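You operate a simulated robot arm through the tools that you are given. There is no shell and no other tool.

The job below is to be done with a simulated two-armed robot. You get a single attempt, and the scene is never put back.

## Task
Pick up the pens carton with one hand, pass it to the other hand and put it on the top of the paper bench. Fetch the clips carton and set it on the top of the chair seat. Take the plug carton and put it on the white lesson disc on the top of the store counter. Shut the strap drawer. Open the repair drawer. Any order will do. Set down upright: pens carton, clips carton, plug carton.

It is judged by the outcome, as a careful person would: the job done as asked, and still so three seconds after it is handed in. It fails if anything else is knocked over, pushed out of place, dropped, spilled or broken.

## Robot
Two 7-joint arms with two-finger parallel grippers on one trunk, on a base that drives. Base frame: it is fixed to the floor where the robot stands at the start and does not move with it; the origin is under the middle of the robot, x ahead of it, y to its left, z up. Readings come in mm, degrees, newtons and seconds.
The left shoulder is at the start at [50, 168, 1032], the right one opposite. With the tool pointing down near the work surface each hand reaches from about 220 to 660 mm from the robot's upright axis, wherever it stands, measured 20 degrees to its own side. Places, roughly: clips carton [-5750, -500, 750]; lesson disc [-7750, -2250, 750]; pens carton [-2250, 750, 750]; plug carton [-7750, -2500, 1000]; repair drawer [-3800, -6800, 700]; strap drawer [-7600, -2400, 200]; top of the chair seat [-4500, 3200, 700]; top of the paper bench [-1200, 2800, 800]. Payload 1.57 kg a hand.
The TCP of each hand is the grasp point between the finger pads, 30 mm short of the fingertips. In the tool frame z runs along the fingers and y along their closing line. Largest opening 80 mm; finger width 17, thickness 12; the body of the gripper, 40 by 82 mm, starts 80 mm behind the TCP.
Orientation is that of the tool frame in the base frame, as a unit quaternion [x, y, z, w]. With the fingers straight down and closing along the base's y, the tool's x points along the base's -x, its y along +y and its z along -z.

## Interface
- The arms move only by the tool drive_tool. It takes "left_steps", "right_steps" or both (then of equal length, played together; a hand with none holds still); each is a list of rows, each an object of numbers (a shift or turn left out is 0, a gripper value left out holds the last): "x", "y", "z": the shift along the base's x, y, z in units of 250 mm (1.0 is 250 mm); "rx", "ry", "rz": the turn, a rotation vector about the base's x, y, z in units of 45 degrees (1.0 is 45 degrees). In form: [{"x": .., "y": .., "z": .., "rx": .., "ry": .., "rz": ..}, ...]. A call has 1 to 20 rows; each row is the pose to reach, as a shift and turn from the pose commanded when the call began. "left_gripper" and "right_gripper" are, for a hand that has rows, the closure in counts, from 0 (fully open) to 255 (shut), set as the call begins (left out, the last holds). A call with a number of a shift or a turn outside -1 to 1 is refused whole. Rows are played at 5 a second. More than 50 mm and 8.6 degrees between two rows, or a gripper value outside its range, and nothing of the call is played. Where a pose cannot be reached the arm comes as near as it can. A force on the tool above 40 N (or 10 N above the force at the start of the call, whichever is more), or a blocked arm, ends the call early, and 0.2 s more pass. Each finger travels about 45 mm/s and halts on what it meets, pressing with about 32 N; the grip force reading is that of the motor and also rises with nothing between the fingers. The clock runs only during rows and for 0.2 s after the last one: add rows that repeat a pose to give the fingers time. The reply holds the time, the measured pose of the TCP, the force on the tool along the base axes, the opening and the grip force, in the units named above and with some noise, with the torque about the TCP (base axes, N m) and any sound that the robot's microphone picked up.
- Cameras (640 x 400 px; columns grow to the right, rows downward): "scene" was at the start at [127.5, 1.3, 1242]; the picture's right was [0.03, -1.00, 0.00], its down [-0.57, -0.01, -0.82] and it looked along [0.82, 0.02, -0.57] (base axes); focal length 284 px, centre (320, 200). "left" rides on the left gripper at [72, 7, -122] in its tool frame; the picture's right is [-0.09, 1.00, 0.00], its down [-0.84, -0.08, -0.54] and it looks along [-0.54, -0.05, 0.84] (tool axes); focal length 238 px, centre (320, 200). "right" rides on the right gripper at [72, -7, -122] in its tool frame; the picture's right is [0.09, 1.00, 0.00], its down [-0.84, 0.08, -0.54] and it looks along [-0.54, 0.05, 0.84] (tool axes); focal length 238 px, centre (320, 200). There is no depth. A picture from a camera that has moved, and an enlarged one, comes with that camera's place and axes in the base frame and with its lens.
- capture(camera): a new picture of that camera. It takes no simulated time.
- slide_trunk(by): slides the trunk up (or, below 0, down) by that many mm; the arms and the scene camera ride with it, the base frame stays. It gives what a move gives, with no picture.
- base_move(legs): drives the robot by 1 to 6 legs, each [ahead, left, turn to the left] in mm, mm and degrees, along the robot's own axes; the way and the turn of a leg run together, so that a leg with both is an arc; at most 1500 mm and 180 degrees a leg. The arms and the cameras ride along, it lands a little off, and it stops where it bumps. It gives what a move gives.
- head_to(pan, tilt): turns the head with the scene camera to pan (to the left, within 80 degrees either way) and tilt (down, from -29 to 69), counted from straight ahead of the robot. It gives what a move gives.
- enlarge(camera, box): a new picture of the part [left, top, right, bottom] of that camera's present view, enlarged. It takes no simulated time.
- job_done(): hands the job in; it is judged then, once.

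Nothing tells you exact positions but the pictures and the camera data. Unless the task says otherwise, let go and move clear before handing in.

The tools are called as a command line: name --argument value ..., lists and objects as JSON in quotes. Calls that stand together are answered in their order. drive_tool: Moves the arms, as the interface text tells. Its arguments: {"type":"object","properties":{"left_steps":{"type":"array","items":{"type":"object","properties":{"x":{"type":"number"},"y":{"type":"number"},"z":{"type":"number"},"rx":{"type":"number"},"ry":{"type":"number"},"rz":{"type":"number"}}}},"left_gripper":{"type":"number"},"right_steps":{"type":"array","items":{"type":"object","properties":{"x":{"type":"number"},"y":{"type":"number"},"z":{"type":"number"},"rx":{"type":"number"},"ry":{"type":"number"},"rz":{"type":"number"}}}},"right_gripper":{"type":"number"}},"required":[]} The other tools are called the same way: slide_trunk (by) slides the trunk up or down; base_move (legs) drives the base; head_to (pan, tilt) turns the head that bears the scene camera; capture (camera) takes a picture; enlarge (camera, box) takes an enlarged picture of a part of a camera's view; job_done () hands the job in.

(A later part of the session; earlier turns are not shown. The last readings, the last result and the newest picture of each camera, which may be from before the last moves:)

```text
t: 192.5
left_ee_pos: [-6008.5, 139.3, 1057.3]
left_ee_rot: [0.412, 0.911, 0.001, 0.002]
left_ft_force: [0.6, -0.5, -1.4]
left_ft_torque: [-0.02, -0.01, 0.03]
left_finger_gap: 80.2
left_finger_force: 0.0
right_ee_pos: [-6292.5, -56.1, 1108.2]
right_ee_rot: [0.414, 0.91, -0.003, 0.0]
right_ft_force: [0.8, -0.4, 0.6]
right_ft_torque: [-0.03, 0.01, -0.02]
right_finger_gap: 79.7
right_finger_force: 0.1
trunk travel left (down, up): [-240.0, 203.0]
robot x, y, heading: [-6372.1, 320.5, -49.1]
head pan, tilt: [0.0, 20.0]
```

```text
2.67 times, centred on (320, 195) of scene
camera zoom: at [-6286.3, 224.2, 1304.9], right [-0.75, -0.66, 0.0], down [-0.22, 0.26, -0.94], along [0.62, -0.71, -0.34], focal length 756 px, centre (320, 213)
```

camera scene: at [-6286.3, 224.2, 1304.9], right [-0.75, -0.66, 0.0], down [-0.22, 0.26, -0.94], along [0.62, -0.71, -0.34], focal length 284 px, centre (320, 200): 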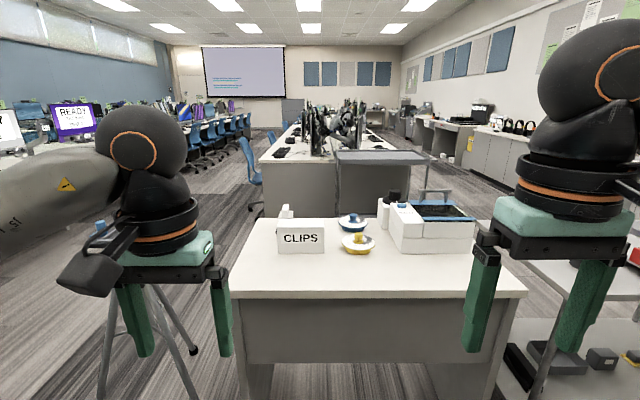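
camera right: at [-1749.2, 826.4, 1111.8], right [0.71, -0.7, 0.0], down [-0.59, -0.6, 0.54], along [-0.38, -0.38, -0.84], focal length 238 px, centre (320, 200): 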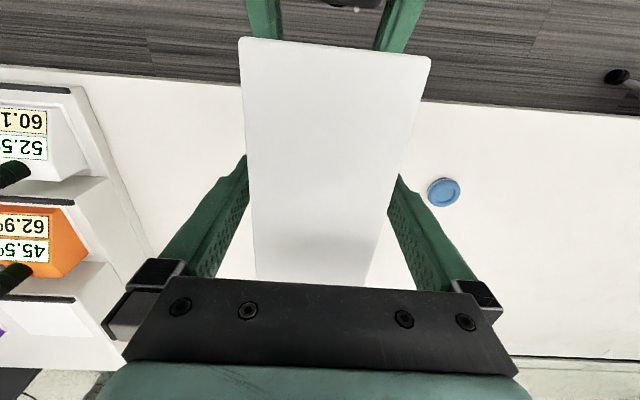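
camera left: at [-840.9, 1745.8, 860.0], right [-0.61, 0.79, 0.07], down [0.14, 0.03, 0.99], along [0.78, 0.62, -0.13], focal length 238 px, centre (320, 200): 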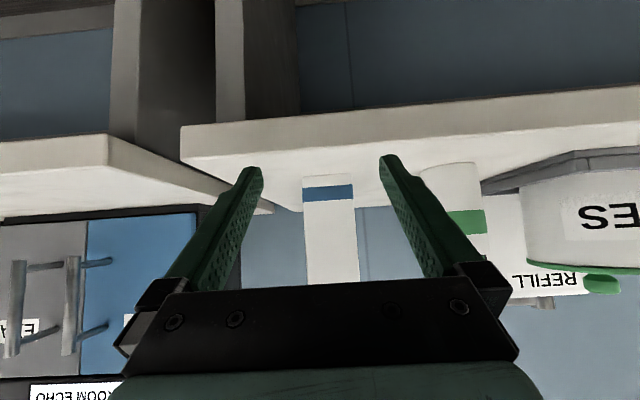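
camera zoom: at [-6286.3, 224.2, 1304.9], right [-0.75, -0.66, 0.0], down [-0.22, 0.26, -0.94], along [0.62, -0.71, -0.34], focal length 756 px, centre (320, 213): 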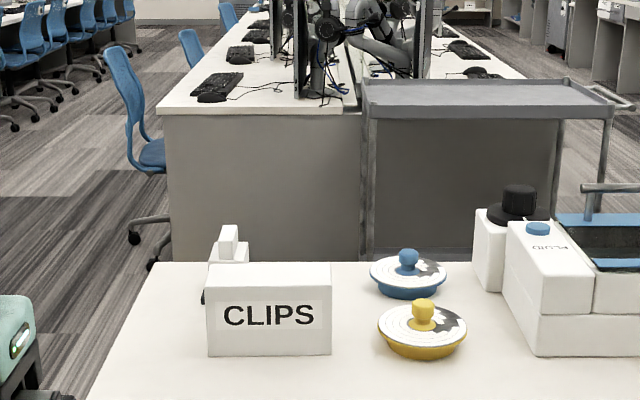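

The CLIPS carton is on the near-left part of this table, with small dishes and a caddy to the right. I'll zoom closer to measure it.

enlarge --camera "scene" --box '[260, 190, 356, 250]'

capture --camera "left"

capture --camera "right"

```text
6.67 times, centred on (308, 220) of scene
camera zoom: at [-6286.3, 224.2, 1304.9], right [-0.75, -0.66, 0.0], down [-0.22, 0.26, -0.94], along [0.62, -0.71, -0.34], focal length 1890 px, centre (400, 67)
```

zoom: 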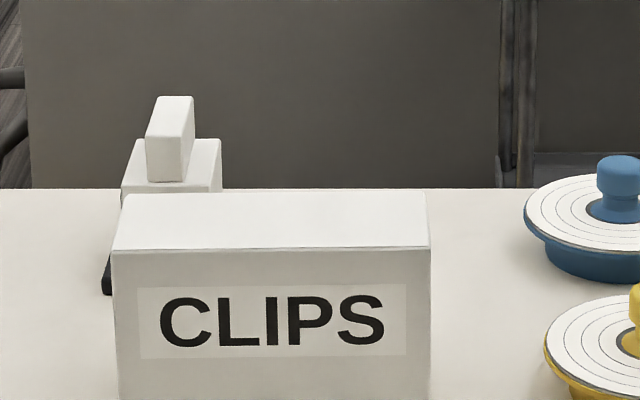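

```text
taken
camera left: at [-6050.9, 198.0, 1178.6], right [0.81, 0.59, 0.0], down [0.49, -0.68, 0.54], along [0.32, -0.44, -0.84], focal length 238 px, centre (320, 200)
```

left: 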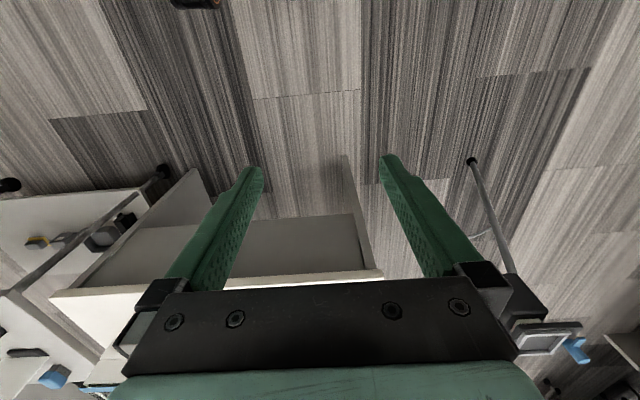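

```text
taken
camera right: at [-6344.0, -5.8, 1230.3], right [0.69, 0.72, 0.0], down [0.61, -0.58, 0.54], along [0.39, -0.38, -0.84], focal length 238 px, centre (320, 200)
```

right: 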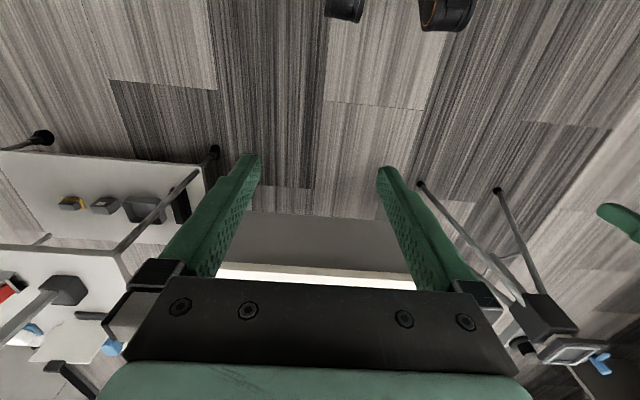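

The CLIPS carton is roughly 160 wide × 70 deep × 100 high, about 220 mm in from the table's near edge. I'll move closer, shift right for the left hand's reach, and pre-rotate the left hand 90°.

base_move --legs '[[300, -120, 0]]'

head_to --pan 15 --tilt 45

capture --camera "scene"

head_to --pan 10 --tilt 30

capture --camera "scene"

```text
t: 194.7
left_ee_pos: [-5902.4, -166.2, 1056.8]
left_ee_rot: [0.412, 0.911, 0.002, 0.002]
left_ft_force: [0.6, -0.5, 0.5]
left_ft_torque: [-0.02, -0.01, -0.01]
left_finger_gap: 79.9
left_finger_force: 0.1
right_ee_pos: [-6187.0, -361.9, 1107.8]
right_ee_rot: [0.415, 0.91, -0.003, 0.001]
right_ft_force: [-0.3, -0.3, -0.1]
right_ft_torque: [-0.03, 0.02, -0.03]
right_finger_gap: 80.0
right_finger_force: 0.0
trunk travel left (down, up): [-240.0, 203.0]
robot x, y, heading: [-6267.8, 20.8, -48.9]
head pan, tilt: [0.0, 20.0]
```

```text
t: 195.5
left_ee_pos: [-5902.4, -166.0, 1058.0]
left_ee_rot: [0.414, 0.91, 0.001, 0.002]
left_ft_force: [0.2, 0.0, 0.1]
left_ft_torque: [-0.02, -0.02, 0.02]
left_finger_gap: 79.9
left_finger_force: 0.1
right_ee_pos: [-6186.8, -361.5, 1109.6]
right_ee_rot: [0.415, 0.91, -0.002, 0.0]
right_ft_force: [-0.2, 0.4, -0.6]
right_ft_torque: [0.02, 0.02, -0.01]
right_finger_gap: 80.3
right_finger_force: 0.1
trunk travel left (down, up): [-240.0, 203.0]
robot x, y, heading: [-6266.7, 20.6, -49.3]
head pan, tilt: [15.0, 45.0]
```

```text
taken
camera scene: at [-6174.9, -55.9, 1266.3], right [-0.56, -0.83, 0.0], down [-0.58, 0.4, -0.71], along [0.59, -0.4, -0.71], focal length 284 px, centre (320, 200)
```

scene: 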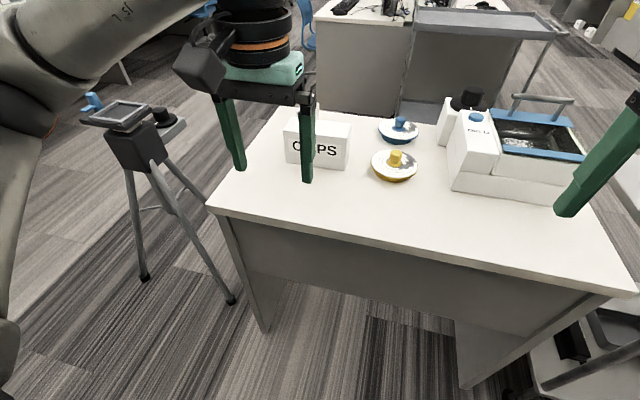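

```text
t: 196.3
left_ee_pos: [-5902.5, -166.7, 1056.6]
left_ee_rot: [0.413, 0.911, 0.001, 0.002]
left_ft_force: [0.5, 0.5, -0.4]
left_ft_torque: [-0.01, -0.02, 0.02]
left_finger_gap: 80.1
left_finger_force: 0.1
right_ee_pos: [-6187.5, -361.4, 1107.8]
right_ee_rot: [0.415, 0.91, -0.003, 0.0]
right_ft_force: [0.2, 0.2, 0.8]
right_ft_torque: [-0.01, 0.02, -0.04]
right_finger_gap: 80.0
right_finger_force: 0.1
trunk travel left (down, up): [-240.0, 203.0]
robot x, y, heading: [-6265.6, 21.6, -49.4]
head pan, tilt: [10.0, 30.0]
```

```text
taken
camera scene: at [-6172.1, -67.3, 1288.8], right [-0.63, -0.78, 0.0], down [-0.39, 0.32, -0.87], along [0.67, -0.55, -0.5], focal length 284 px, centre (320, 200)
```

scene: 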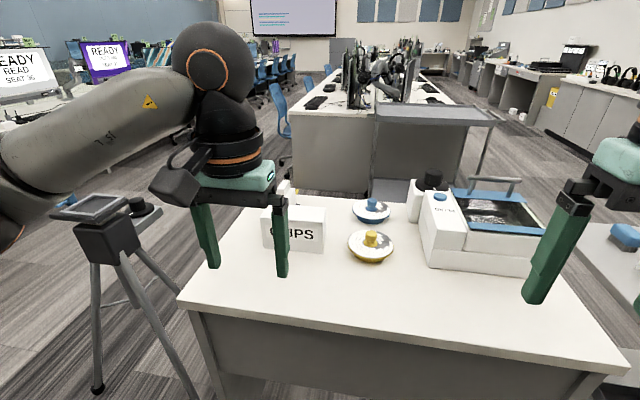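

Now rotate the left hand 90° (camera inward), staying clear of the tripod on the left.

drive_tool --left_steps '[{"rz": 0.17}, {"rz": 0.34}, {"rz": 0.5}, {"rz": 0.67}, {"rz": 0.84}, {"rz": 1.0}]'

drive_tool --left_steps '[{"rz": 0.17}, {"rz": 0.34}, {"rz": 0.5}, {"rz": 0.67}, {"rz": 0.84}, {"rz": 1.0}]'

capture --camera "scene"

capture --camera "left"

```text
t: 197.7
left_ee_pos: [-5902.9, -166.0, 1057.3]
left_ee_rot: [0.032, 0.999, 0.002, 0.0]
left_ft_force: [-0.1, 0.3, 0.0]
left_ft_torque: [-0.01, 0.0, -0.02]
left_finger_gap: 79.9
left_finger_force: 0.0
right_ee_pos: [-6186.6, -361.5, 1108.6]
right_ee_rot: [0.414, 0.91, -0.002, -0.001]
right_ft_force: [0.7, -0.3, 0.0]
right_ft_torque: [0.01, 0.01, 0.03]
right_finger_gap: 80.1
right_finger_force: 0.1
trunk travel left (down, up): [-240.0, 203.0]
robot x, y, heading: [-6267.3, 19.4, -49.2]
head pan, tilt: [10.0, 30.0]
```

```text
t: 199.1
left_ee_pos: [-5903.2, -166.3, 1055.5]
left_ee_rot: [-0.354, 0.935, 0.002, 0.0]
left_ft_force: [0.5, -0.2, 0.1]
left_ft_torque: [0.03, -0.01, 0.0]
left_finger_gap: 80.1
left_finger_force: 0.0
right_ee_pos: [-6187.5, -361.4, 1108.1]
right_ee_rot: [0.415, 0.91, -0.001, 0.0]
right_ft_force: [0.1, -0.7, 0.6]
right_ft_torque: [0.0, -0.01, -0.01]
right_finger_gap: 80.0
right_finger_force: 0.1
trunk travel left (down, up): [-240.0, 203.0]
robot x, y, heading: [-6268.2, 24.7, -49.0]
head pan, tilt: [10.0, 30.0]
```

```text
taken
camera scene: at [-6172.1, -67.3, 1288.9], right [-0.63, -0.78, 0.0], down [-0.39, 0.32, -0.87], along [0.67, -0.55, -0.5], focal length 284 px, centre (320, 200)
```

scene: 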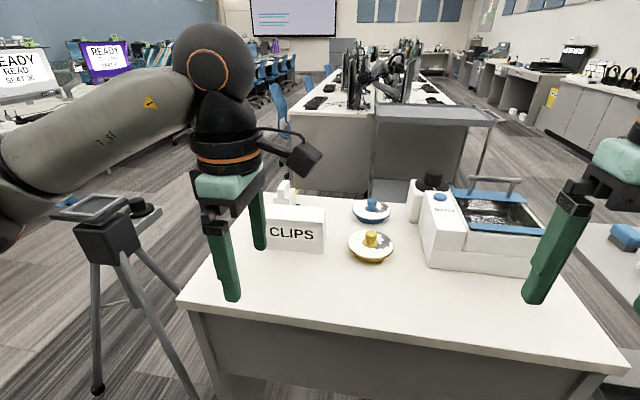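

```text
taken
camera left: at [-5961.2, -208.7, 1178.5], right [-0.59, 0.81, 0.0], down [0.68, 0.49, 0.54], along [0.44, 0.32, -0.84], focal length 238 px, centre (320, 200)
```

left: 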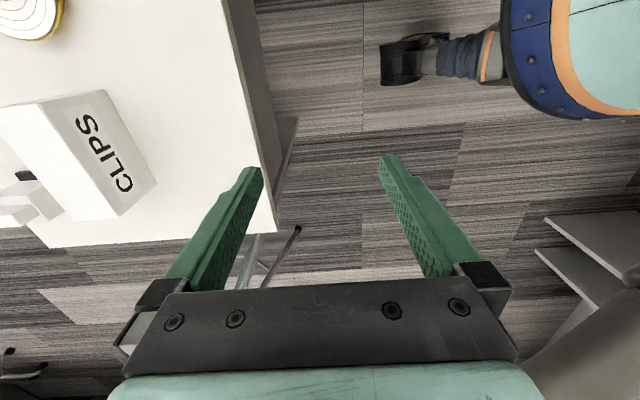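

enlarge --camera "scene" --box '[240, 170, 352, 240]'

enlarge --camera "left" --box '[0, 60, 192, 180]'

enlarge --camera "scene" --box '[240, 205, 352, 275]'

```text
5.71 times, centred on (296, 205) of scene
camera zoom: at [-6172.1, -67.3, 1288.9], right [-0.63, -0.78, 0.0], down [-0.39, 0.32, -0.87], along [0.67, -0.55, -0.5], focal length 1620 px, centre (457, 171)
```

zoom: 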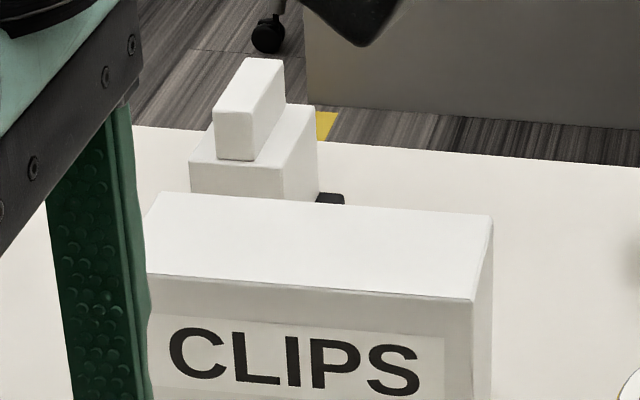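

```text
3.33 times, centred on (96, 120) of left
camera zoom: at [-5961.2, -208.7, 1178.5], right [-0.59, 0.81, 0.0], down [0.68, 0.49, 0.54], along [0.44, 0.32, -0.84], focal length 794 px, centre (1067, 467)
```

zoom: 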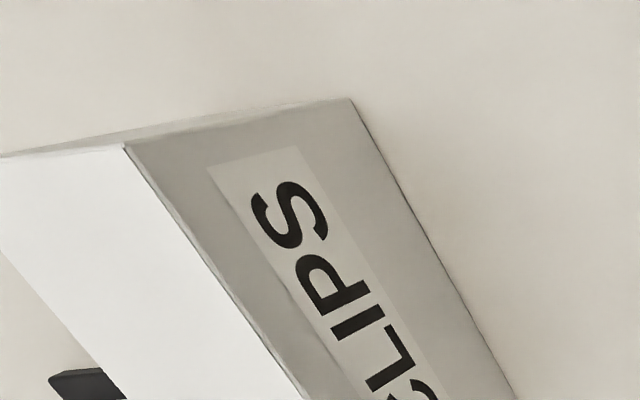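

```text
5.71 times, centred on (296, 240) of scene
camera zoom: at [-6172.1, -67.3, 1288.9], right [-0.63, -0.78, 0.0], down [-0.39, 0.32, -0.87], along [0.67, -0.55, -0.5], focal length 1620 px, centre (457, -29)
```

zoom: 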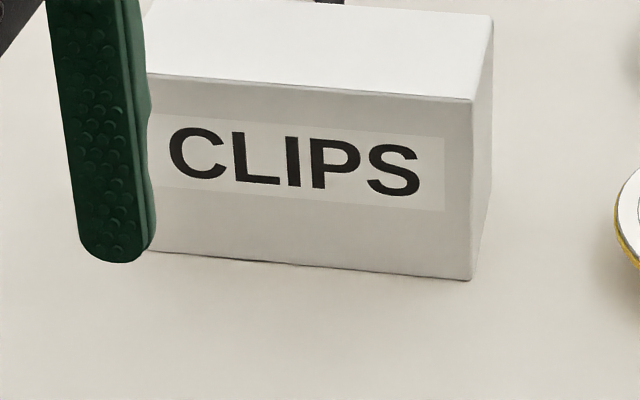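

The table top is at z≈808, the CLIPS carton's top at ≈905; its centre is about (-5665, -394), closing direction ≈ -47°. I'll move forward 110 mm and bring the left hand above it.

base_move --legs '[[110, 0, 0]]'

capture --camera "left"

```text
t: 200.3
left_ee_pos: [-5829.9, -250.8, 1055.7]
left_ee_rot: [-0.352, 0.936, 0.003, 0.0]
left_ft_force: [-0.9, 0.6, 0.6]
left_ft_torque: [-0.01, 0.04, -0.02]
left_finger_gap: 79.8
left_finger_force: 0.1
right_ee_pos: [-6116.0, -443.9, 1108.5]
right_ee_rot: [0.415, 0.91, -0.002, -0.001]
right_ft_force: [-0.6, 0.4, -0.7]
right_ft_torque: [0.03, 0.02, 0.01]
right_finger_gap: 79.9
right_finger_force: 0.1
trunk travel left (down, up): [-240.0, 203.0]
robot x, y, heading: [-6194.6, -68.0, -49.3]
head pan, tilt: [10.0, 30.0]
```

```text
taken
camera left: at [-5889.4, -291.9, 1178.2], right [-0.59, 0.81, 0.0], down [0.68, 0.49, 0.54], along [0.44, 0.32, -0.84], focal length 238 px, centre (320, 200)
```

left: 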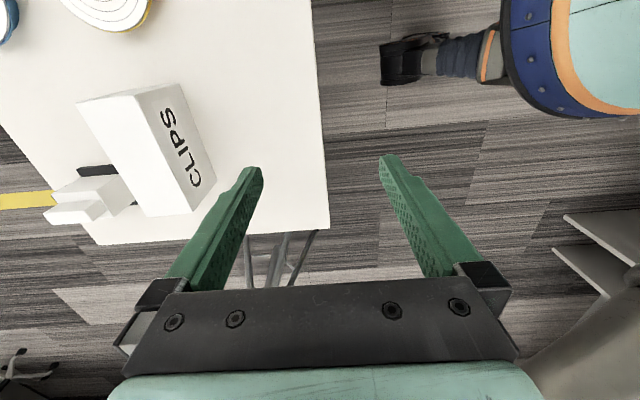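

drive_tool --left_steps '[{"x": 0.11, "y": -0.095, "z": -0.05, "rz": 0.006}, {"x": 0.22, "y": -0.19, "z": -0.1, "rz": 0.012}, {"x": 0.33, "y": -0.286, "z": -0.15, "rz": 0.018}, {"x": 0.44, "y": -0.381, "z": -0.2, "rz": 0.024}, {"x": 0.55, "y": -0.477, "z": -0.25, "rz": 0.03}, {"x": 0.658, "y": -0.572, "z": -0.28, "rz": 0.036}]'

capture --camera "left"

capture --camera "scene"

```text
t: 201.7
left_ee_pos: [-5666.8, -392.6, 986.0]
left_ee_rot: [-0.365, 0.931, 0.002, 0.0]
left_ft_force: [2.1, -0.2, 0.0]
left_ft_torque: [0.04, 0.0, -0.02]
left_finger_gap: 79.9
left_finger_force: 0.0
right_ee_pos: [-6117.2, -445.4, 1107.5]
right_ee_rot: [0.415, 0.91, -0.002, 0.001]
right_ft_force: [0.1, 0.6, -0.5]
right_ft_torque: [-0.01, -0.04, -0.03]
right_finger_gap: 79.7
right_finger_force: 0.0
trunk travel left (down, up): [-240.0, 203.0]
robot x, y, heading: [-6192.8, -63.5, -49.0]
head pan, tilt: [10.0, 30.0]
```

```text
taken
camera left: at [-5724.3, -436.1, 1109.0], right [-0.61, 0.79, 0.0], down [0.67, 0.51, 0.54], along [0.43, 0.33, -0.84], focal length 238 px, centre (320, 200)
```

left: 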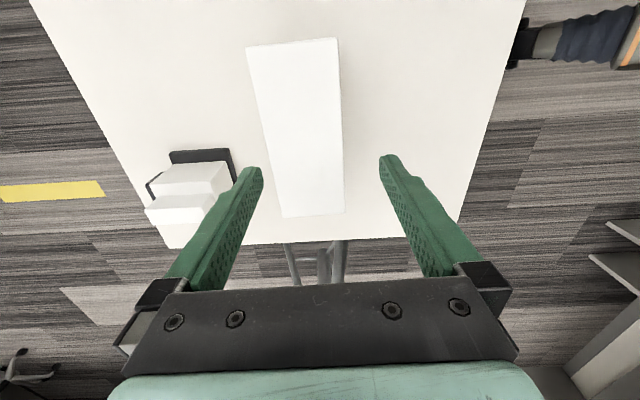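

```text
taken
camera scene: at [-6100.6, -150.6, 1288.8], right [-0.63, -0.78, 0.0], down [-0.39, 0.32, -0.87], along [0.67, -0.55, -0.5], focal length 284 px, centre (320, 200)
```

scene: 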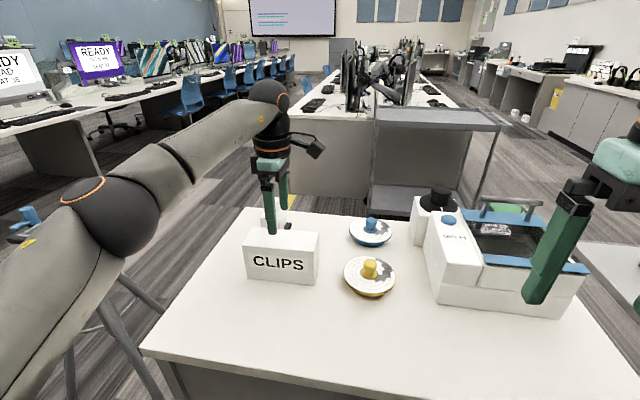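

The wrist camera shows the carton ~13 mm further forward than the hand centre, yaw well aligned. I'll correct, descend to just above the top, and re-check.

drive_tool --left_steps '[{"x": 0.0315, "y": -0.041, "z": 0}, {"x": 0.0315, "y": -0.041, "z": -0.1}, {"x": 0.0315, "y": -0.041, "z": -0.17}, {"x": 0.0315, "y": -0.041, "z": -0.17}]'

capture --camera "left"

enlarge --camera "scene" --box '[220, 170, 348, 250]'

```text
t: 202.7
left_ee_pos: [-5657.7, -402.7, 943.0]
left_ee_rot: [-0.365, 0.931, 0.002, 0.0]
left_ft_force: [-1.1, -0.6, 0.0]
left_ft_torque: [0.01, -0.03, -0.01]
left_finger_gap: 80.0
left_finger_force: 0.0
right_ee_pos: [-6115.6, -443.5, 1108.1]
right_ee_rot: [0.415, 0.91, -0.002, 0.0]
right_ft_force: [-0.2, -0.7, -0.1]
right_ft_torque: [0.01, -0.02, 0.02]
right_finger_gap: 80.0
right_finger_force: 0.0
trunk travel left (down, up): [-240.0, 203.0]
robot x, y, heading: [-6195.2, -59.4, -49.2]
head pan, tilt: [10.0, 30.0]
```

```text
taken
camera left: at [-5716.4, -446.3, 1065.3], right [-0.61, 0.79, 0.0], down [0.67, 0.51, 0.54], along [0.43, 0.33, -0.84], focal length 238 px, centre (320, 200)
```

left: 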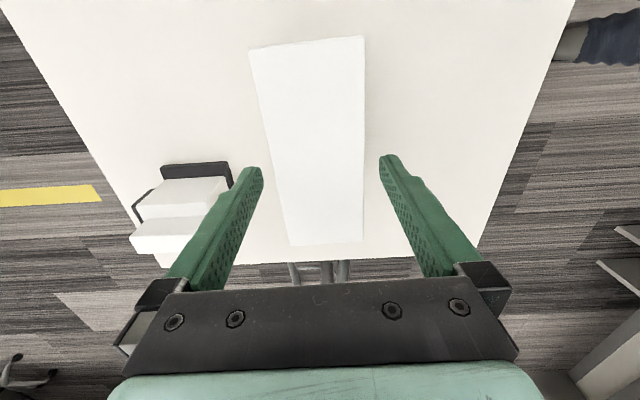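

```text
5.00 times, centred on (284, 210) of scene
camera zoom: at [-6100.4, -150.2, 1288.9], right [-0.63, -0.78, 0.0], down [-0.39, 0.32, -0.87], along [0.67, -0.55, -0.5], focal length 1418 px, centre (500, 150)
```

zoom: 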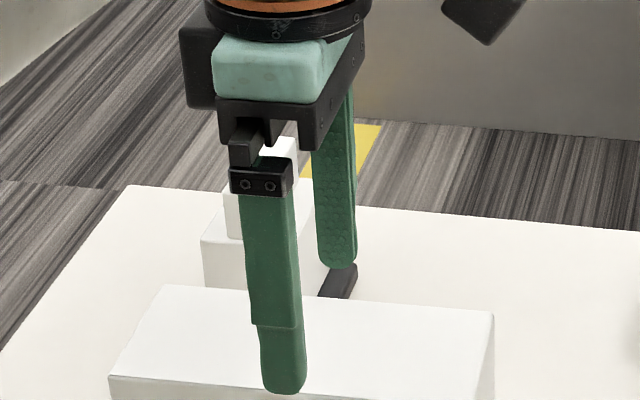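

Centred within about 1–2 mm. Descend to grip height and close.

drive_tool --left_steps '[{"x": 0.003, "y": -0.004, "z": -0.08}, {"x": 0.003, "y": -0.004, "z": -0.16}, {"x": 0.003, "y": -0.004, "z": -0.24}, {"x": 0.003, "y": -0.004, "z": -0.29}, {"x": 0.003, "y": -0.004, "z": -0.29}]'

drive_tool --left_gripper 255 --left_steps '[{}, {}, {}, {}, {}, {}]'

```text
t: 203.9
left_ee_pos: [-5657.4, -403.5, 871.8]
left_ee_rot: [-0.365, 0.931, 0.003, 0.0]
left_ft_force: [0.4, 0.6, 0.6]
left_ft_torque: [-0.01, -0.03, -0.01]
left_finger_gap: 79.8
left_finger_force: 0.0
right_ee_pos: [-6115.9, -444.2, 1108.5]
right_ee_rot: [0.414, 0.91, -0.001, 0.001]
right_ft_force: [-0.2, -0.3, 0.8]
right_ft_torque: [0.01, 0.0, 0.01]
right_finger_gap: 80.1
right_finger_force: 0.1
trunk travel left (down, up): [-240.0, 203.0]
robot x, y, heading: [-6195.8, -60.2, -49.1]
head pan, tilt: [10.0, 30.0]
```

```text
t: 205.3
left_ee_pos: [-5657.6, -403.6, 872.4]
left_ee_rot: [-0.365, 0.931, 0.002, 0.0]
left_ft_force: [0.1, 0.2, 0.1]
left_ft_torque: [-0.09, -0.06, -0.02]
left_finger_gap: 70.0
left_finger_force: 31.9
right_ee_pos: [-6115.7, -444.2, 1108.4]
right_ee_rot: [0.414, 0.91, -0.002, 0.0]
right_ft_force: [-0.6, -0.2, 0.4]
right_ft_torque: [-0.03, 0.02, 0.0]
right_finger_gap: 80.1
right_finger_force: 0.2
trunk travel left (down, up): [-240.0, 203.0]
robot x, y, heading: [-6196.4, -59.2, -49.2]
head pan, tilt: [10.0, 30.0]
```

Gripped at 70 mm. Lift straight up.

drive_tool --left_steps '[{"z": 0.06}, {"z": 0.16}, {"z": 0.3}, {"z": 0.44}, {"z": 0.56}]'

capture --camera "scene"

```text
t: 206.5
left_ee_pos: [-5658.3, -400.6, 1013.1]
left_ee_rot: [-0.365, 0.931, 0.002, 0.0]
left_ft_force: [0.7, 0.0, -3.5]
left_ft_torque: [-0.02, 0.01, -0.03]
left_finger_gap: 69.7
left_finger_force: 32.1
left hand out of reach, approached as far as the arm can: row 5
right_ee_pos: [-6116.3, -442.6, 1109.1]
right_ee_rot: [0.415, 0.91, -0.003, 0.0]
right_ft_force: [-0.4, 1.0, -0.3]
right_ft_torque: [-0.01, 0.02, -0.04]
right_finger_gap: 80.1
right_finger_force: 0.0
trunk travel left (down, up): [-240.0, 203.0]
robot x, y, heading: [-6195.9, -63.3, -49.2]
head pan, tilt: [10.0, 30.0]
```

```text
taken
camera scene: at [-6100.2, -149.9, 1288.8], right [-0.63, -0.78, 0.0], down [-0.39, 0.32, -0.87], along [0.67, -0.55, -0.5], focal length 284 px, centre (320, 200)
```

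scene: 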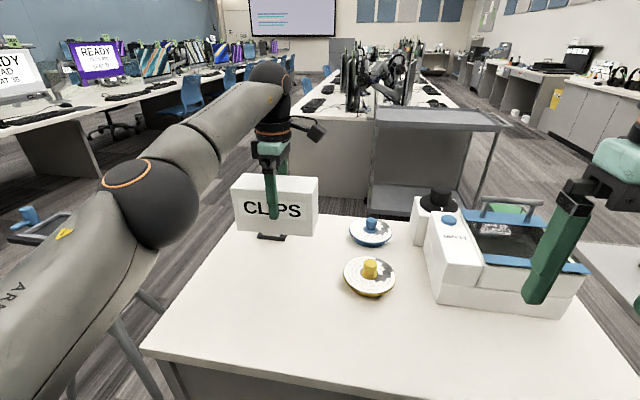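

The carton is clear of the table. I'll draw it in toward the robot, back away, turn left and drive back toward the chair platform.

drive_tool --left_steps '[{"x": -0.09, "y": 0.105}, {"x": -0.18, "y": 0.21}, {"x": -0.28, "y": 0.325}, {"x": -0.38, "y": 0.44}, {"x": -0.48, "y": 0.55}]'

base_move --legs '[[-420, 0, 0], [0, 0, 90], [1000, 0, 0]]'

head_to --pan 0 --tilt 20

capture --camera "scene"

```text
t: 207.7
left_ee_pos: [-5779.6, -262.9, 1010.7]
left_ee_rot: [-0.366, 0.931, 0.002, -0.001]
left_ft_force: [0.2, 0.2, -2.8]
left_ft_torque: [0.0, 0.03, 0.0]
left_finger_gap: 70.0
left_finger_force: 32.1
right_ee_pos: [-6116.8, -443.3, 1108.4]
right_ee_rot: [0.414, 0.91, -0.002, 0.001]
right_ft_force: [0.9, -0.2, 0.1]
right_ft_torque: [-0.02, 0.01, 0.0]
right_finger_gap: 79.8
right_finger_force: 0.1
trunk travel left (down, up): [-240.0, 203.0]
robot x, y, heading: [-6195.2, -63.0, -48.9]
head pan, tilt: [10.0, 30.0]
```

```text
t: 218.9
left_ee_pos: [-5520.0, 1333.7, 1011.3]
left_ee_rot: [0.918, -0.396, -0.002, 0.001]
left_ft_force: [-0.9, 0.7, -4.0]
left_ft_torque: [-0.04, 0.01, 0.02]
left_finger_gap: 69.9
left_finger_force: 32.4
right_ee_pos: [-5337.2, 996.2, 1108.7]
right_ee_rot: [-0.354, 0.935, -0.001, 0.002]
right_ft_force: [0.4, 0.3, 0.5]
right_ft_torque: [-0.01, 0.04, 0.04]
right_finger_gap: 80.1
right_finger_force: 0.1
trunk travel left (down, up): [-240.0, 203.0]
robot x, y, heading: [-5717.4, 912.7, 41.4]
head pan, tilt: [10.0, 30.0]
```

```text
t: 219.6
left_ee_pos: [-5520.4, 1333.6, 1010.8]
left_ee_rot: [0.918, -0.396, -0.002, 0.002]
left_ft_force: [0.1, -0.6, -2.9]
left_ft_torque: [-0.04, -0.01, 0.0]
left_finger_gap: 69.7
left_finger_force: 31.7
right_ee_pos: [-5337.0, 997.0, 1107.1]
right_ee_rot: [-0.354, 0.935, -0.001, 0.002]
right_ft_force: [-0.1, -0.7, -0.6]
right_ft_torque: [-0.02, 0.02, -0.02]
right_finger_gap: 80.0
right_finger_force: 0.2
trunk travel left (down, up): [-240.0, 203.0]
robot x, y, heading: [-5716.4, 913.0, 41.1]
head pan, tilt: [0.0, 20.0]
```

```text
taken
camera scene: at [-5619.1, 1000.8, 1304.8], right [0.66, -0.75, 0.0], down [-0.26, -0.23, -0.94], along [0.7, 0.62, -0.34], focal length 284 px, centre (320, 200)
```

scene: 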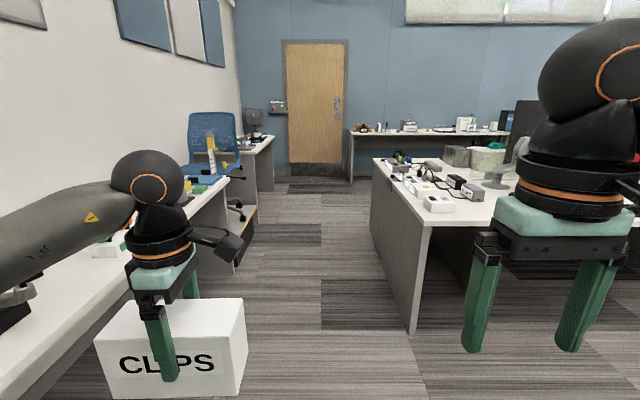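

I'm centred in the aisle between the side bench (left) and the islands (right). I'll check the left elbow's clearance to the bench before continuing.

head_to --pan 60 --tilt 35

capture --camera "scene"

head_to --pan -60 --tilt 35

capture --camera "scene"

```text
t: 220.9
left_ee_pos: [-5521.4, 1333.2, 1010.1]
left_ee_rot: [0.918, -0.397, -0.002, 0.0]
left_ft_force: [0.8, 0.3, -3.3]
left_ft_torque: [0.0, -0.03, 0.0]
left_finger_gap: 69.8
left_finger_force: 31.8
right_ee_pos: [-5336.5, 997.3, 1108.7]
right_ee_rot: [-0.354, 0.935, -0.002, 0.001]
right_ft_force: [-0.2, 0.6, -1.1]
right_ft_torque: [0.0, 0.01, -0.01]
right_finger_gap: 80.4
right_finger_force: 0.1
trunk travel left (down, up): [-240.0, 203.0]
robot x, y, heading: [-5718.0, 912.5, 41.5]
head pan, tilt: [60.0, 35.0]
```

```text
taken
camera scene: at [-5706.3, 1025.5, 1281.1], right [0.98, 0.2, 0.0], down [0.11, -0.56, -0.82], along [-0.16, 0.8, -0.57], focal length 284 px, centre (320, 200)
```

scene: 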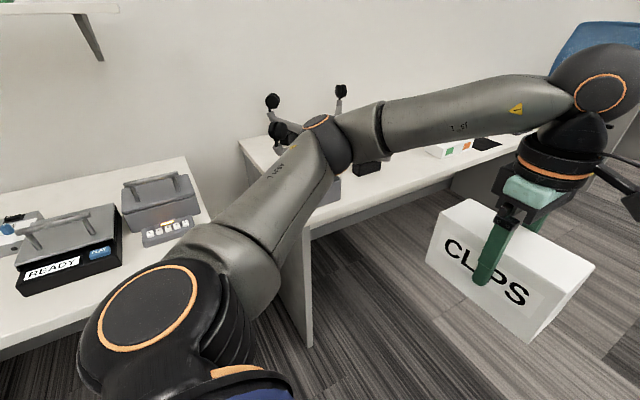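

```text
t: 222.9
left_ee_pos: [-5520.4, 1332.0, 1009.9]
left_ee_rot: [0.919, -0.395, -0.002, 0.001]
left_ft_force: [-0.2, 0.2, -1.6]
left_ft_torque: [-0.03, -0.03, 0.0]
left_finger_gap: 69.9
left_finger_force: 32.6
right_ee_pos: [-5336.5, 997.2, 1109.5]
right_ee_rot: [-0.355, 0.935, -0.001, 0.001]
right_ft_force: [0.3, 0.4, 0.4]
right_ft_torque: [0.04, -0.02, 0.03]
right_finger_gap: 79.9
right_finger_force: 0.1
trunk travel left (down, up): [-240.0, 203.0]
robot x, y, heading: [-5722.6, 912.1, 41.5]
head pan, tilt: [-60.0, 35.0]
```

```text
taken
camera scene: at [-5605.5, 911.1, 1281.1], right [-0.32, -0.95, 0.0], down [-0.54, 0.18, -0.82], along [0.78, -0.26, -0.57], focal length 284 px, centre (320, 200)
```

scene: 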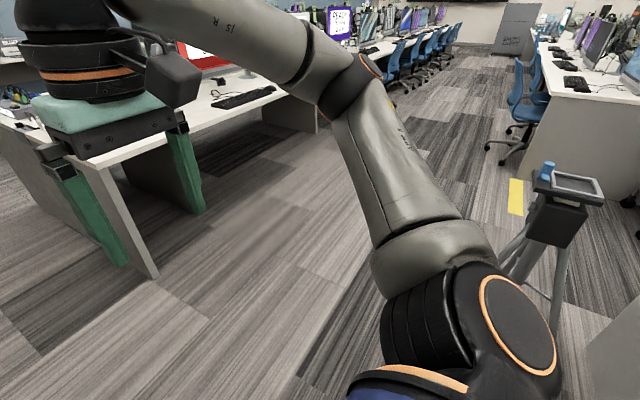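

The left elbow pokes out over the bench edge when retracted; extending the hand forward tucks the elbow in. I'll do that, shift slightly right, and continue.

drive_tool --left_steps '[{"x": 0.09, "y": 0.079}, {"x": 0.18, "y": 0.158}, {"x": 0.27, "y": 0.237}, {"x": 0.36, "y": 0.316}, {"x": 0.45, "y": 0.395}]'

base_move --legs '[[0, -60, 0]]'

head_to --pan 50 --tilt 30

capture --camera "scene"

```text
t: 224.1
left_ee_pos: [-5406.7, 1432.7, 1009.9]
left_ee_rot: [0.918, -0.396, -0.002, 0.002]
left_ft_force: [1.4, 0.6, -1.9]
left_ft_torque: [0.02, 0.0, -0.02]
left_finger_gap: 69.6
left_finger_force: 32.1
right_ee_pos: [-5336.7, 997.3, 1108.1]
right_ee_rot: [-0.354, 0.935, -0.002, 0.003]
right_ft_force: [1.2, -0.8, -1.4]
right_ft_torque: [-0.02, 0.02, -0.01]
right_finger_gap: 80.2
right_finger_force: 0.0
trunk travel left (down, up): [-240.0, 203.0]
robot x, y, heading: [-5717.9, 915.8, 41.2]
head pan, tilt: [-60.0, 35.0]
```

```text
t: 225.3
left_ee_pos: [-5367.9, 1388.3, 1009.7]
left_ee_rot: [0.918, -0.396, -0.001, 0.001]
left_ft_force: [0.9, 0.2, -2.9]
left_ft_torque: [0.02, 0.0, -0.01]
left_finger_gap: 69.7
left_finger_force: 31.9
right_ee_pos: [-5297.0, 951.8, 1108.8]
right_ee_rot: [-0.354, 0.935, -0.002, 0.001]
right_ft_force: [0.1, 0.5, -0.2]
right_ft_torque: [0.0, 0.03, 0.01]
right_finger_gap: 80.0
right_finger_force: 0.0
trunk travel left (down, up): [-240.0, 203.0]
robot x, y, heading: [-5678.4, 865.5, 41.4]
head pan, tilt: [-60.0, 35.0]
```

```text
t: 227.2
left_ee_pos: [-5367.4, 1387.9, 1010.3]
left_ee_rot: [0.918, -0.396, -0.002, 0.002]
left_ft_force: [0.5, -0.3, -2.9]
left_ft_torque: [-0.04, -0.03, -0.02]
left_finger_gap: 69.8
left_finger_force: 32.1
right_ee_pos: [-5296.0, 951.9, 1108.4]
right_ee_rot: [-0.354, 0.935, -0.001, 0.001]
right_ft_force: [-0.3, -0.7, 0.6]
right_ft_torque: [0.01, -0.03, 0.01]
right_finger_gap: 80.2
right_finger_force: 0.1
trunk travel left (down, up): [-240.0, 203.0]
robot x, y, heading: [-5681.1, 869.9, 41.1]
head pan, tilt: [50.0, 30.0]
```

```text
taken
camera scene: at [-5651.7, 984.9, 1288.8], right [1.0, 0.02, 0.0], down [0.01, -0.5, -0.87], along [-0.02, 0.87, -0.5], focal length 284 px, centre (320, 200)
```

scene: 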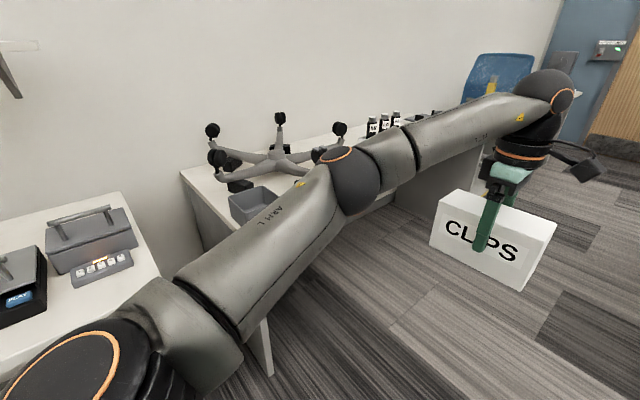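

The elbow is clear of the bench now. Drive forward 1.5 m along the aisle and look toward the chair.

base_move --legs '[[1450, 0, 0]]'

head_to --pan 20 --tilt 22

capture --camera "scene"

head_to --pan 50 --tilt 22

capture --camera "scene"

```text
t: 234.4
left_ee_pos: [-4270.5, 2341.6, 1009.9]
left_ee_rot: [0.917, -0.399, -0.002, 0.002]
left_ft_force: [-0.3, 0.9, -3.1]
left_ft_torque: [-0.02, 0.01, 0.0]
left_finger_gap: 69.6
left_finger_force: 32.1
right_ee_pos: [-4204.8, 1906.4, 1107.9]
right_ee_rot: [-0.351, 0.937, -0.001, 0.001]
right_ft_force: [0.2, -0.1, 0.7]
right_ft_torque: [0.0, -0.04, -0.02]
right_finger_gap: 80.1
right_finger_force: 0.1
trunk travel left (down, up): [-240.0, 203.0]
robot x, y, heading: [-4588.2, 1827.3, 41.1]
head pan, tilt: [50.0, 30.0]
```

```text
t: 235.3
left_ee_pos: [-4270.9, 2342.1, 1009.2]
left_ee_rot: [0.917, -0.398, -0.002, 0.002]
left_ft_force: [-0.3, 0.1, -2.9]
left_ft_torque: [0.01, -0.05, -0.02]
left_finger_gap: 69.9
left_finger_force: 32.5
right_ee_pos: [-4204.5, 1906.4, 1108.8]
right_ee_rot: [-0.35, 0.937, -0.001, 0.001]
right_ft_force: [-0.2, -0.3, 0.2]
right_ft_torque: [0.0, 0.01, 0.03]
right_finger_gap: 80.1
right_finger_force: 0.0
trunk travel left (down, up): [-240.0, 203.0]
robot x, y, heading: [-4584.2, 1824.9, 40.7]
head pan, tilt: [20.0, 22.0]
```

```text
taken
camera scene: at [-4511.7, 1932.1, 1301.6], right [0.88, -0.48, 0.0], down [-0.18, -0.33, -0.93], along [0.45, 0.81, -0.38], focal length 284 px, centre (320, 200)
```

scene: 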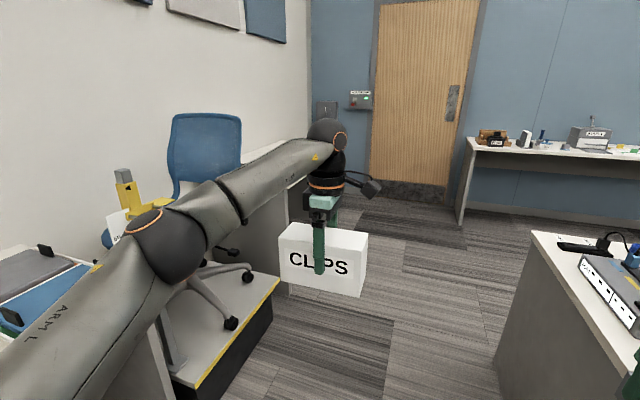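

```text
t: 236.3
left_ee_pos: [-4271.6, 2342.5, 1009.5]
left_ee_rot: [0.917, -0.399, -0.002, 0.002]
left_ft_force: [0.0, -0.3, -2.3]
left_ft_torque: [-0.02, 0.0, -0.02]
left_finger_gap: 69.9
left_finger_force: 31.3
right_ee_pos: [-4203.9, 1906.1, 1108.2]
right_ee_rot: [-0.351, 0.936, -0.001, 0.001]
right_ft_force: [-0.2, -0.6, 0.1]
right_ft_torque: [0.01, 0.0, 0.0]
right_finger_gap: 80.1
right_finger_force: 0.0
trunk travel left (down, up): [-240.0, 203.0]
robot x, y, heading: [-4587.6, 1824.3, 41.1]
head pan, tilt: [50.0, 22.0]
```

```text
taken
camera scene: at [-4558.2, 1943.7, 1301.6], right [1.0, 0.02, 0.0], down [0.01, -0.37, -0.93], along [-0.02, 0.93, -0.37], focal length 284 px, centre (320, 200)
```

scene: 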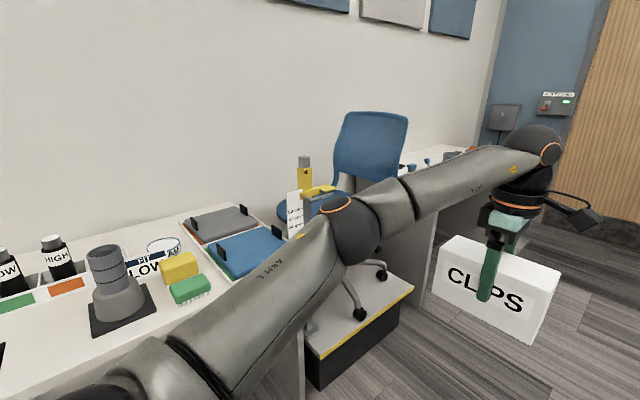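

I can see the chair on the platform with a gauge post beside it. I'll drive further to be level with the chair seat, then turn left to face it.

base_move --legs '[[1120, 0, 0]]'

base_move --legs '[[0, 0, 90]]'

head_to --pan 0 --tilt 28

capture --camera "scene"

```text
t: 242.0
left_ee_pos: [-3427.3, 3078.3, 1009.8]
left_ee_rot: [0.917, -0.399, -0.002, 0.002]
left_ft_force: [0.6, 0.9, -3.0]
left_ft_torque: [0.02, -0.02, -0.03]
left_finger_gap: 69.5
left_finger_force: 32.5
right_ee_pos: [-3360.1, 2642.6, 1107.8]
right_ee_rot: [-0.352, 0.936, -0.001, 0.002]
right_ft_force: [-0.2, 0.3, 0.3]
right_ft_torque: [0.02, -0.02, 0.01]
right_finger_gap: 79.8
right_finger_force: 0.1
trunk travel left (down, up): [-240.0, 203.0]
robot x, y, heading: [-3739.1, 2560.8, 41.1]
head pan, tilt: [50.0, 22.0]
```

```text
t: 246.2
left_ee_pos: [-4259.1, 2877.2, 1009.3]
left_ee_rot: [0.93, 0.366, 0.0, 0.003]
left_ft_force: [-0.4, -0.7, -2.9]
left_ft_torque: [0.0, 0.01, 0.02]
left_finger_gap: 69.6
left_finger_force: 32.2
right_ee_pos: [-3821.2, 2943.5, 1107.9]
right_ee_rot: [0.91, -0.414, 0.0, -0.002]
right_ft_force: [0.7, 0.3, 0.1]
right_ft_torque: [0.04, 0.02, 0.01]
right_finger_gap: 79.9
right_finger_force: 0.0
trunk travel left (down, up): [-240.0, 203.0]
robot x, y, heading: [-3741.1, 2562.5, 131.1]
head pan, tilt: [50.0, 22.0]
```

```text
t: 247.4
left_ee_pos: [-4258.4, 2875.1, 1009.5]
left_ee_rot: [0.931, 0.366, 0.001, 0.004]
left_ft_force: [-0.2, 0.5, -2.7]
left_ft_torque: [-0.03, -0.02, 0.01]
left_finger_gap: 69.6
left_finger_force: 31.9
right_ee_pos: [-3821.4, 2942.1, 1108.4]
right_ee_rot: [0.91, -0.415, 0.0, -0.003]
right_ft_force: [0.4, -0.1, 0.0]
right_ft_torque: [-0.02, -0.01, 0.03]
right_finger_gap: 80.2
right_finger_force: 0.0
trunk travel left (down, up): [-240.0, 203.0]
robot x, y, heading: [-3743.6, 2560.4, 130.9]
head pan, tilt: [0.0, 28.0]
```

```text
taken
camera scene: at [-3828.3, 2659.2, 1292.0], right [0.75, 0.66, 0.0], down [0.31, -0.35, -0.88], along [-0.58, 0.67, -0.47], focal length 284 px, centre (320, 200)
```

scene: 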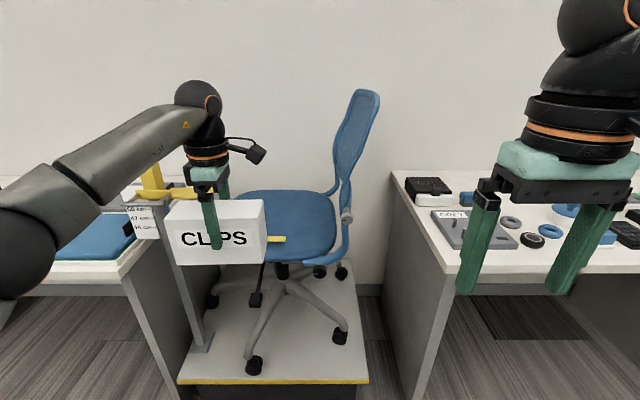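

The chair's back is to the right, seat opening left, with the yellow gauge arm reaching toward the seat. I'll zoom in.

enlarge --camera "scene" --box '[120, 150, 376, 310]'

capture --camera "left"

```text
2.50 times, centred on (248, 230) of scene
camera zoom: at [-3828.3, 2659.2, 1292.0], right [0.75, 0.66, 0.0], down [0.31, -0.35, -0.88], along [-0.58, 0.67, -0.47], focal length 709 px, centre (500, 125)
```

zoom: 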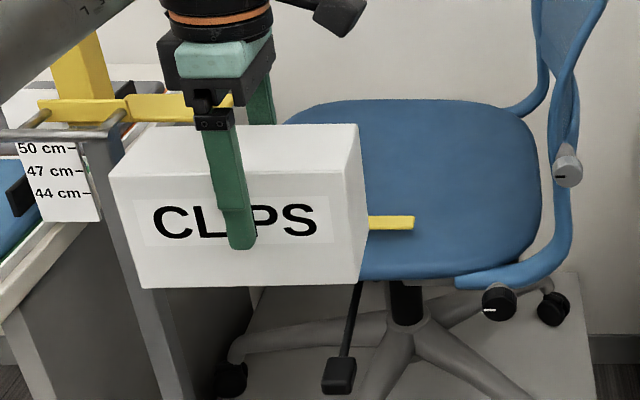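

```text
taken
camera left: at [-4202.0, 2921.3, 1132.0], right [0.61, -0.79, 0.0], down [-0.67, -0.51, 0.54], along [-0.43, -0.33, -0.84], focal length 238 px, centre (320, 200)
```

left: 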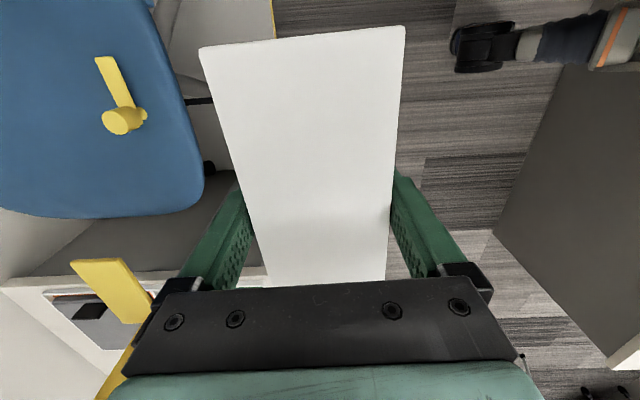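

The gauge arm (z≈954, tip near n≈-1433) stands close to the chair's open side, so my left elbow could hit it. I'll raise the trunk by 200 mm so the arm works from above, and re-look.

slide_trunk --by 200

base_move --legs '[[0, -80, 0]]'

head_to --pan 10 --tilt 35

capture --camera "scene"

capture --camera "left"

capture --camera "right"

```text
t: 249.6
left_ee_pos: [-4258.9, 2876.3, 1210.0]
left_ee_rot: [0.931, 0.366, 0.0, 0.003]
left_ft_force: [0.1, 0.2, -2.9]
left_ft_torque: [-0.01, -0.02, 0.02]
left_finger_gap: 69.8
left_finger_force: 32.3
right_ee_pos: [-3821.8, 2943.5, 1309.6]
right_ee_rot: [0.91, -0.414, -0.001, -0.002]
right_ft_force: [-0.2, -0.5, 0.0]
right_ft_torque: [0.0, -0.01, 0.01]
right_finger_gap: 80.2
right_finger_force: 0.0
trunk travel left (down, up): [-440.0, 3.0]
robot x, y, heading: [-3744.6, 2560.6, 130.8]
head pan, tilt: [0.0, 28.0]
```

```text
t: 251.0
left_ee_pos: [-4199.3, 2927.7, 1208.7]
left_ee_rot: [0.931, 0.366, 0.0, 0.003]
left_ft_force: [0.4, 0.7, -3.3]
left_ft_torque: [-0.02, -0.01, -0.02]
left_finger_gap: 69.8
left_finger_force: 31.9
right_ee_pos: [-3762.5, 2994.6, 1308.8]
right_ee_rot: [0.91, -0.415, 0.0, -0.002]
right_ft_force: [1.6, -0.3, 0.7]
right_ft_torque: [0.0, 0.0, -0.01]
right_finger_gap: 80.0
right_finger_force: 0.0
trunk travel left (down, up): [-440.0, 3.0]
robot x, y, heading: [-3683.7, 2608.5, 131.0]
head pan, tilt: [0.0, 28.0]
```

```text
t: 251.7
left_ee_pos: [-4199.6, 2926.5, 1209.6]
left_ee_rot: [0.93, 0.367, 0.001, 0.003]
left_ft_force: [-1.0, 1.0, -3.8]
left_ft_torque: [0.02, -0.02, 0.01]
left_finger_gap: 69.6
left_finger_force: 32.2
right_ee_pos: [-3762.2, 2994.0, 1308.3]
right_ee_rot: [0.91, -0.414, 0.0, -0.001]
right_ft_force: [0.2, 0.9, -0.6]
right_ft_torque: [-0.01, -0.01, 0.0]
right_finger_gap: 80.1
right_finger_force: 0.0
trunk travel left (down, up): [-440.0, 3.0]
robot x, y, heading: [-3682.2, 2615.2, 131.0]
head pan, tilt: [10.0, 35.0]
```

```text
taken
camera scene: at [-3777.7, 2697.3, 1481.1], right [0.63, 0.78, 0.0], down [0.45, -0.36, -0.82], along [-0.64, 0.52, -0.57], focal length 284 px, centre (320, 200)
```

scene: 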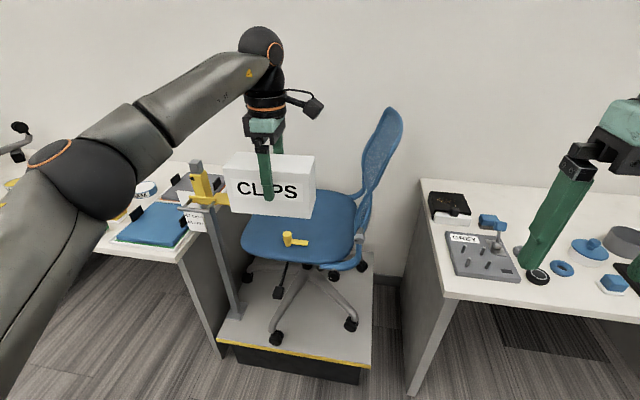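

```text
taken
camera left: at [-4142.9, 2972.7, 1331.7], right [0.61, -0.79, 0.01], down [-0.67, -0.51, 0.54], along [-0.43, -0.34, -0.84], focal length 238 px, centre (320, 200)
```

left: 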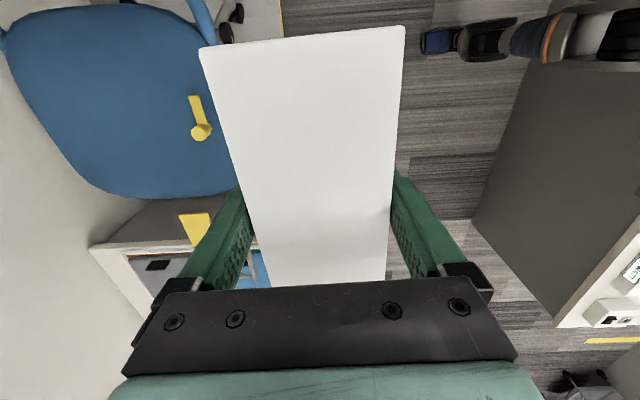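

```text
taken
camera right: at [-3710.8, 2944.3, 1430.2], right [-0.69, -0.72, 0.0], down [-0.61, 0.58, 0.54], along [-0.39, 0.38, -0.84], focal length 238 px, centre (320, 200)
```

right: 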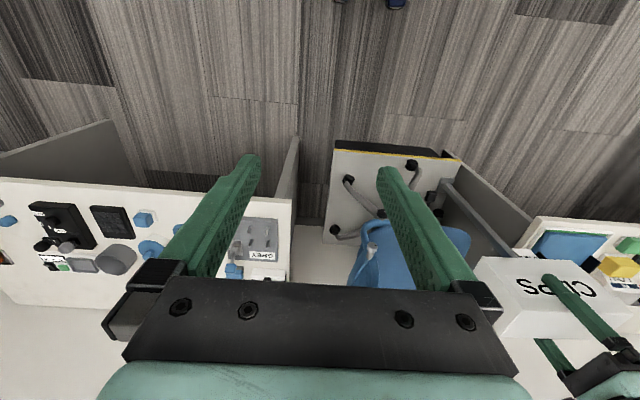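

enlarge --camera "scene" --box '[150, 140, 342, 260]'

enlarge --camera "left" --box '[80, 160, 272, 280]'

```text
3.33 times, centred on (246, 200) of scene
camera zoom: at [-3777.7, 2697.3, 1481.1], right [0.63, 0.78, 0.0], down [0.45, -0.36, -0.82], along [-0.64, 0.52, -0.57], focal length 945 px, centre (567, 200)
```

zoom: 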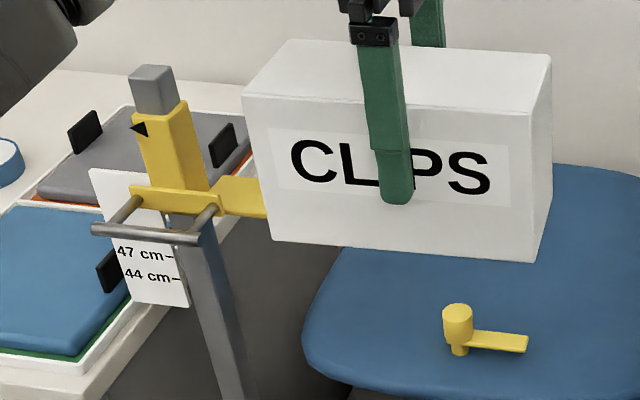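

```text
3.33 times, centred on (176, 220) of left
camera zoom: at [-4142.9, 2972.7, 1331.7], right [0.61, -0.79, 0.01], down [-0.67, -0.51, 0.54], along [-0.43, -0.34, -0.84], focal length 794 px, centre (800, 133)
```

zoom: 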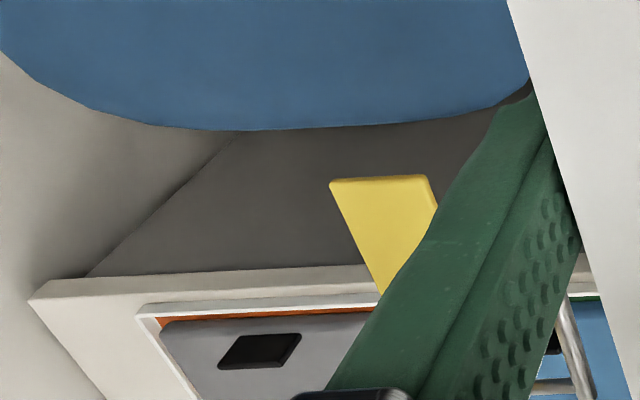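

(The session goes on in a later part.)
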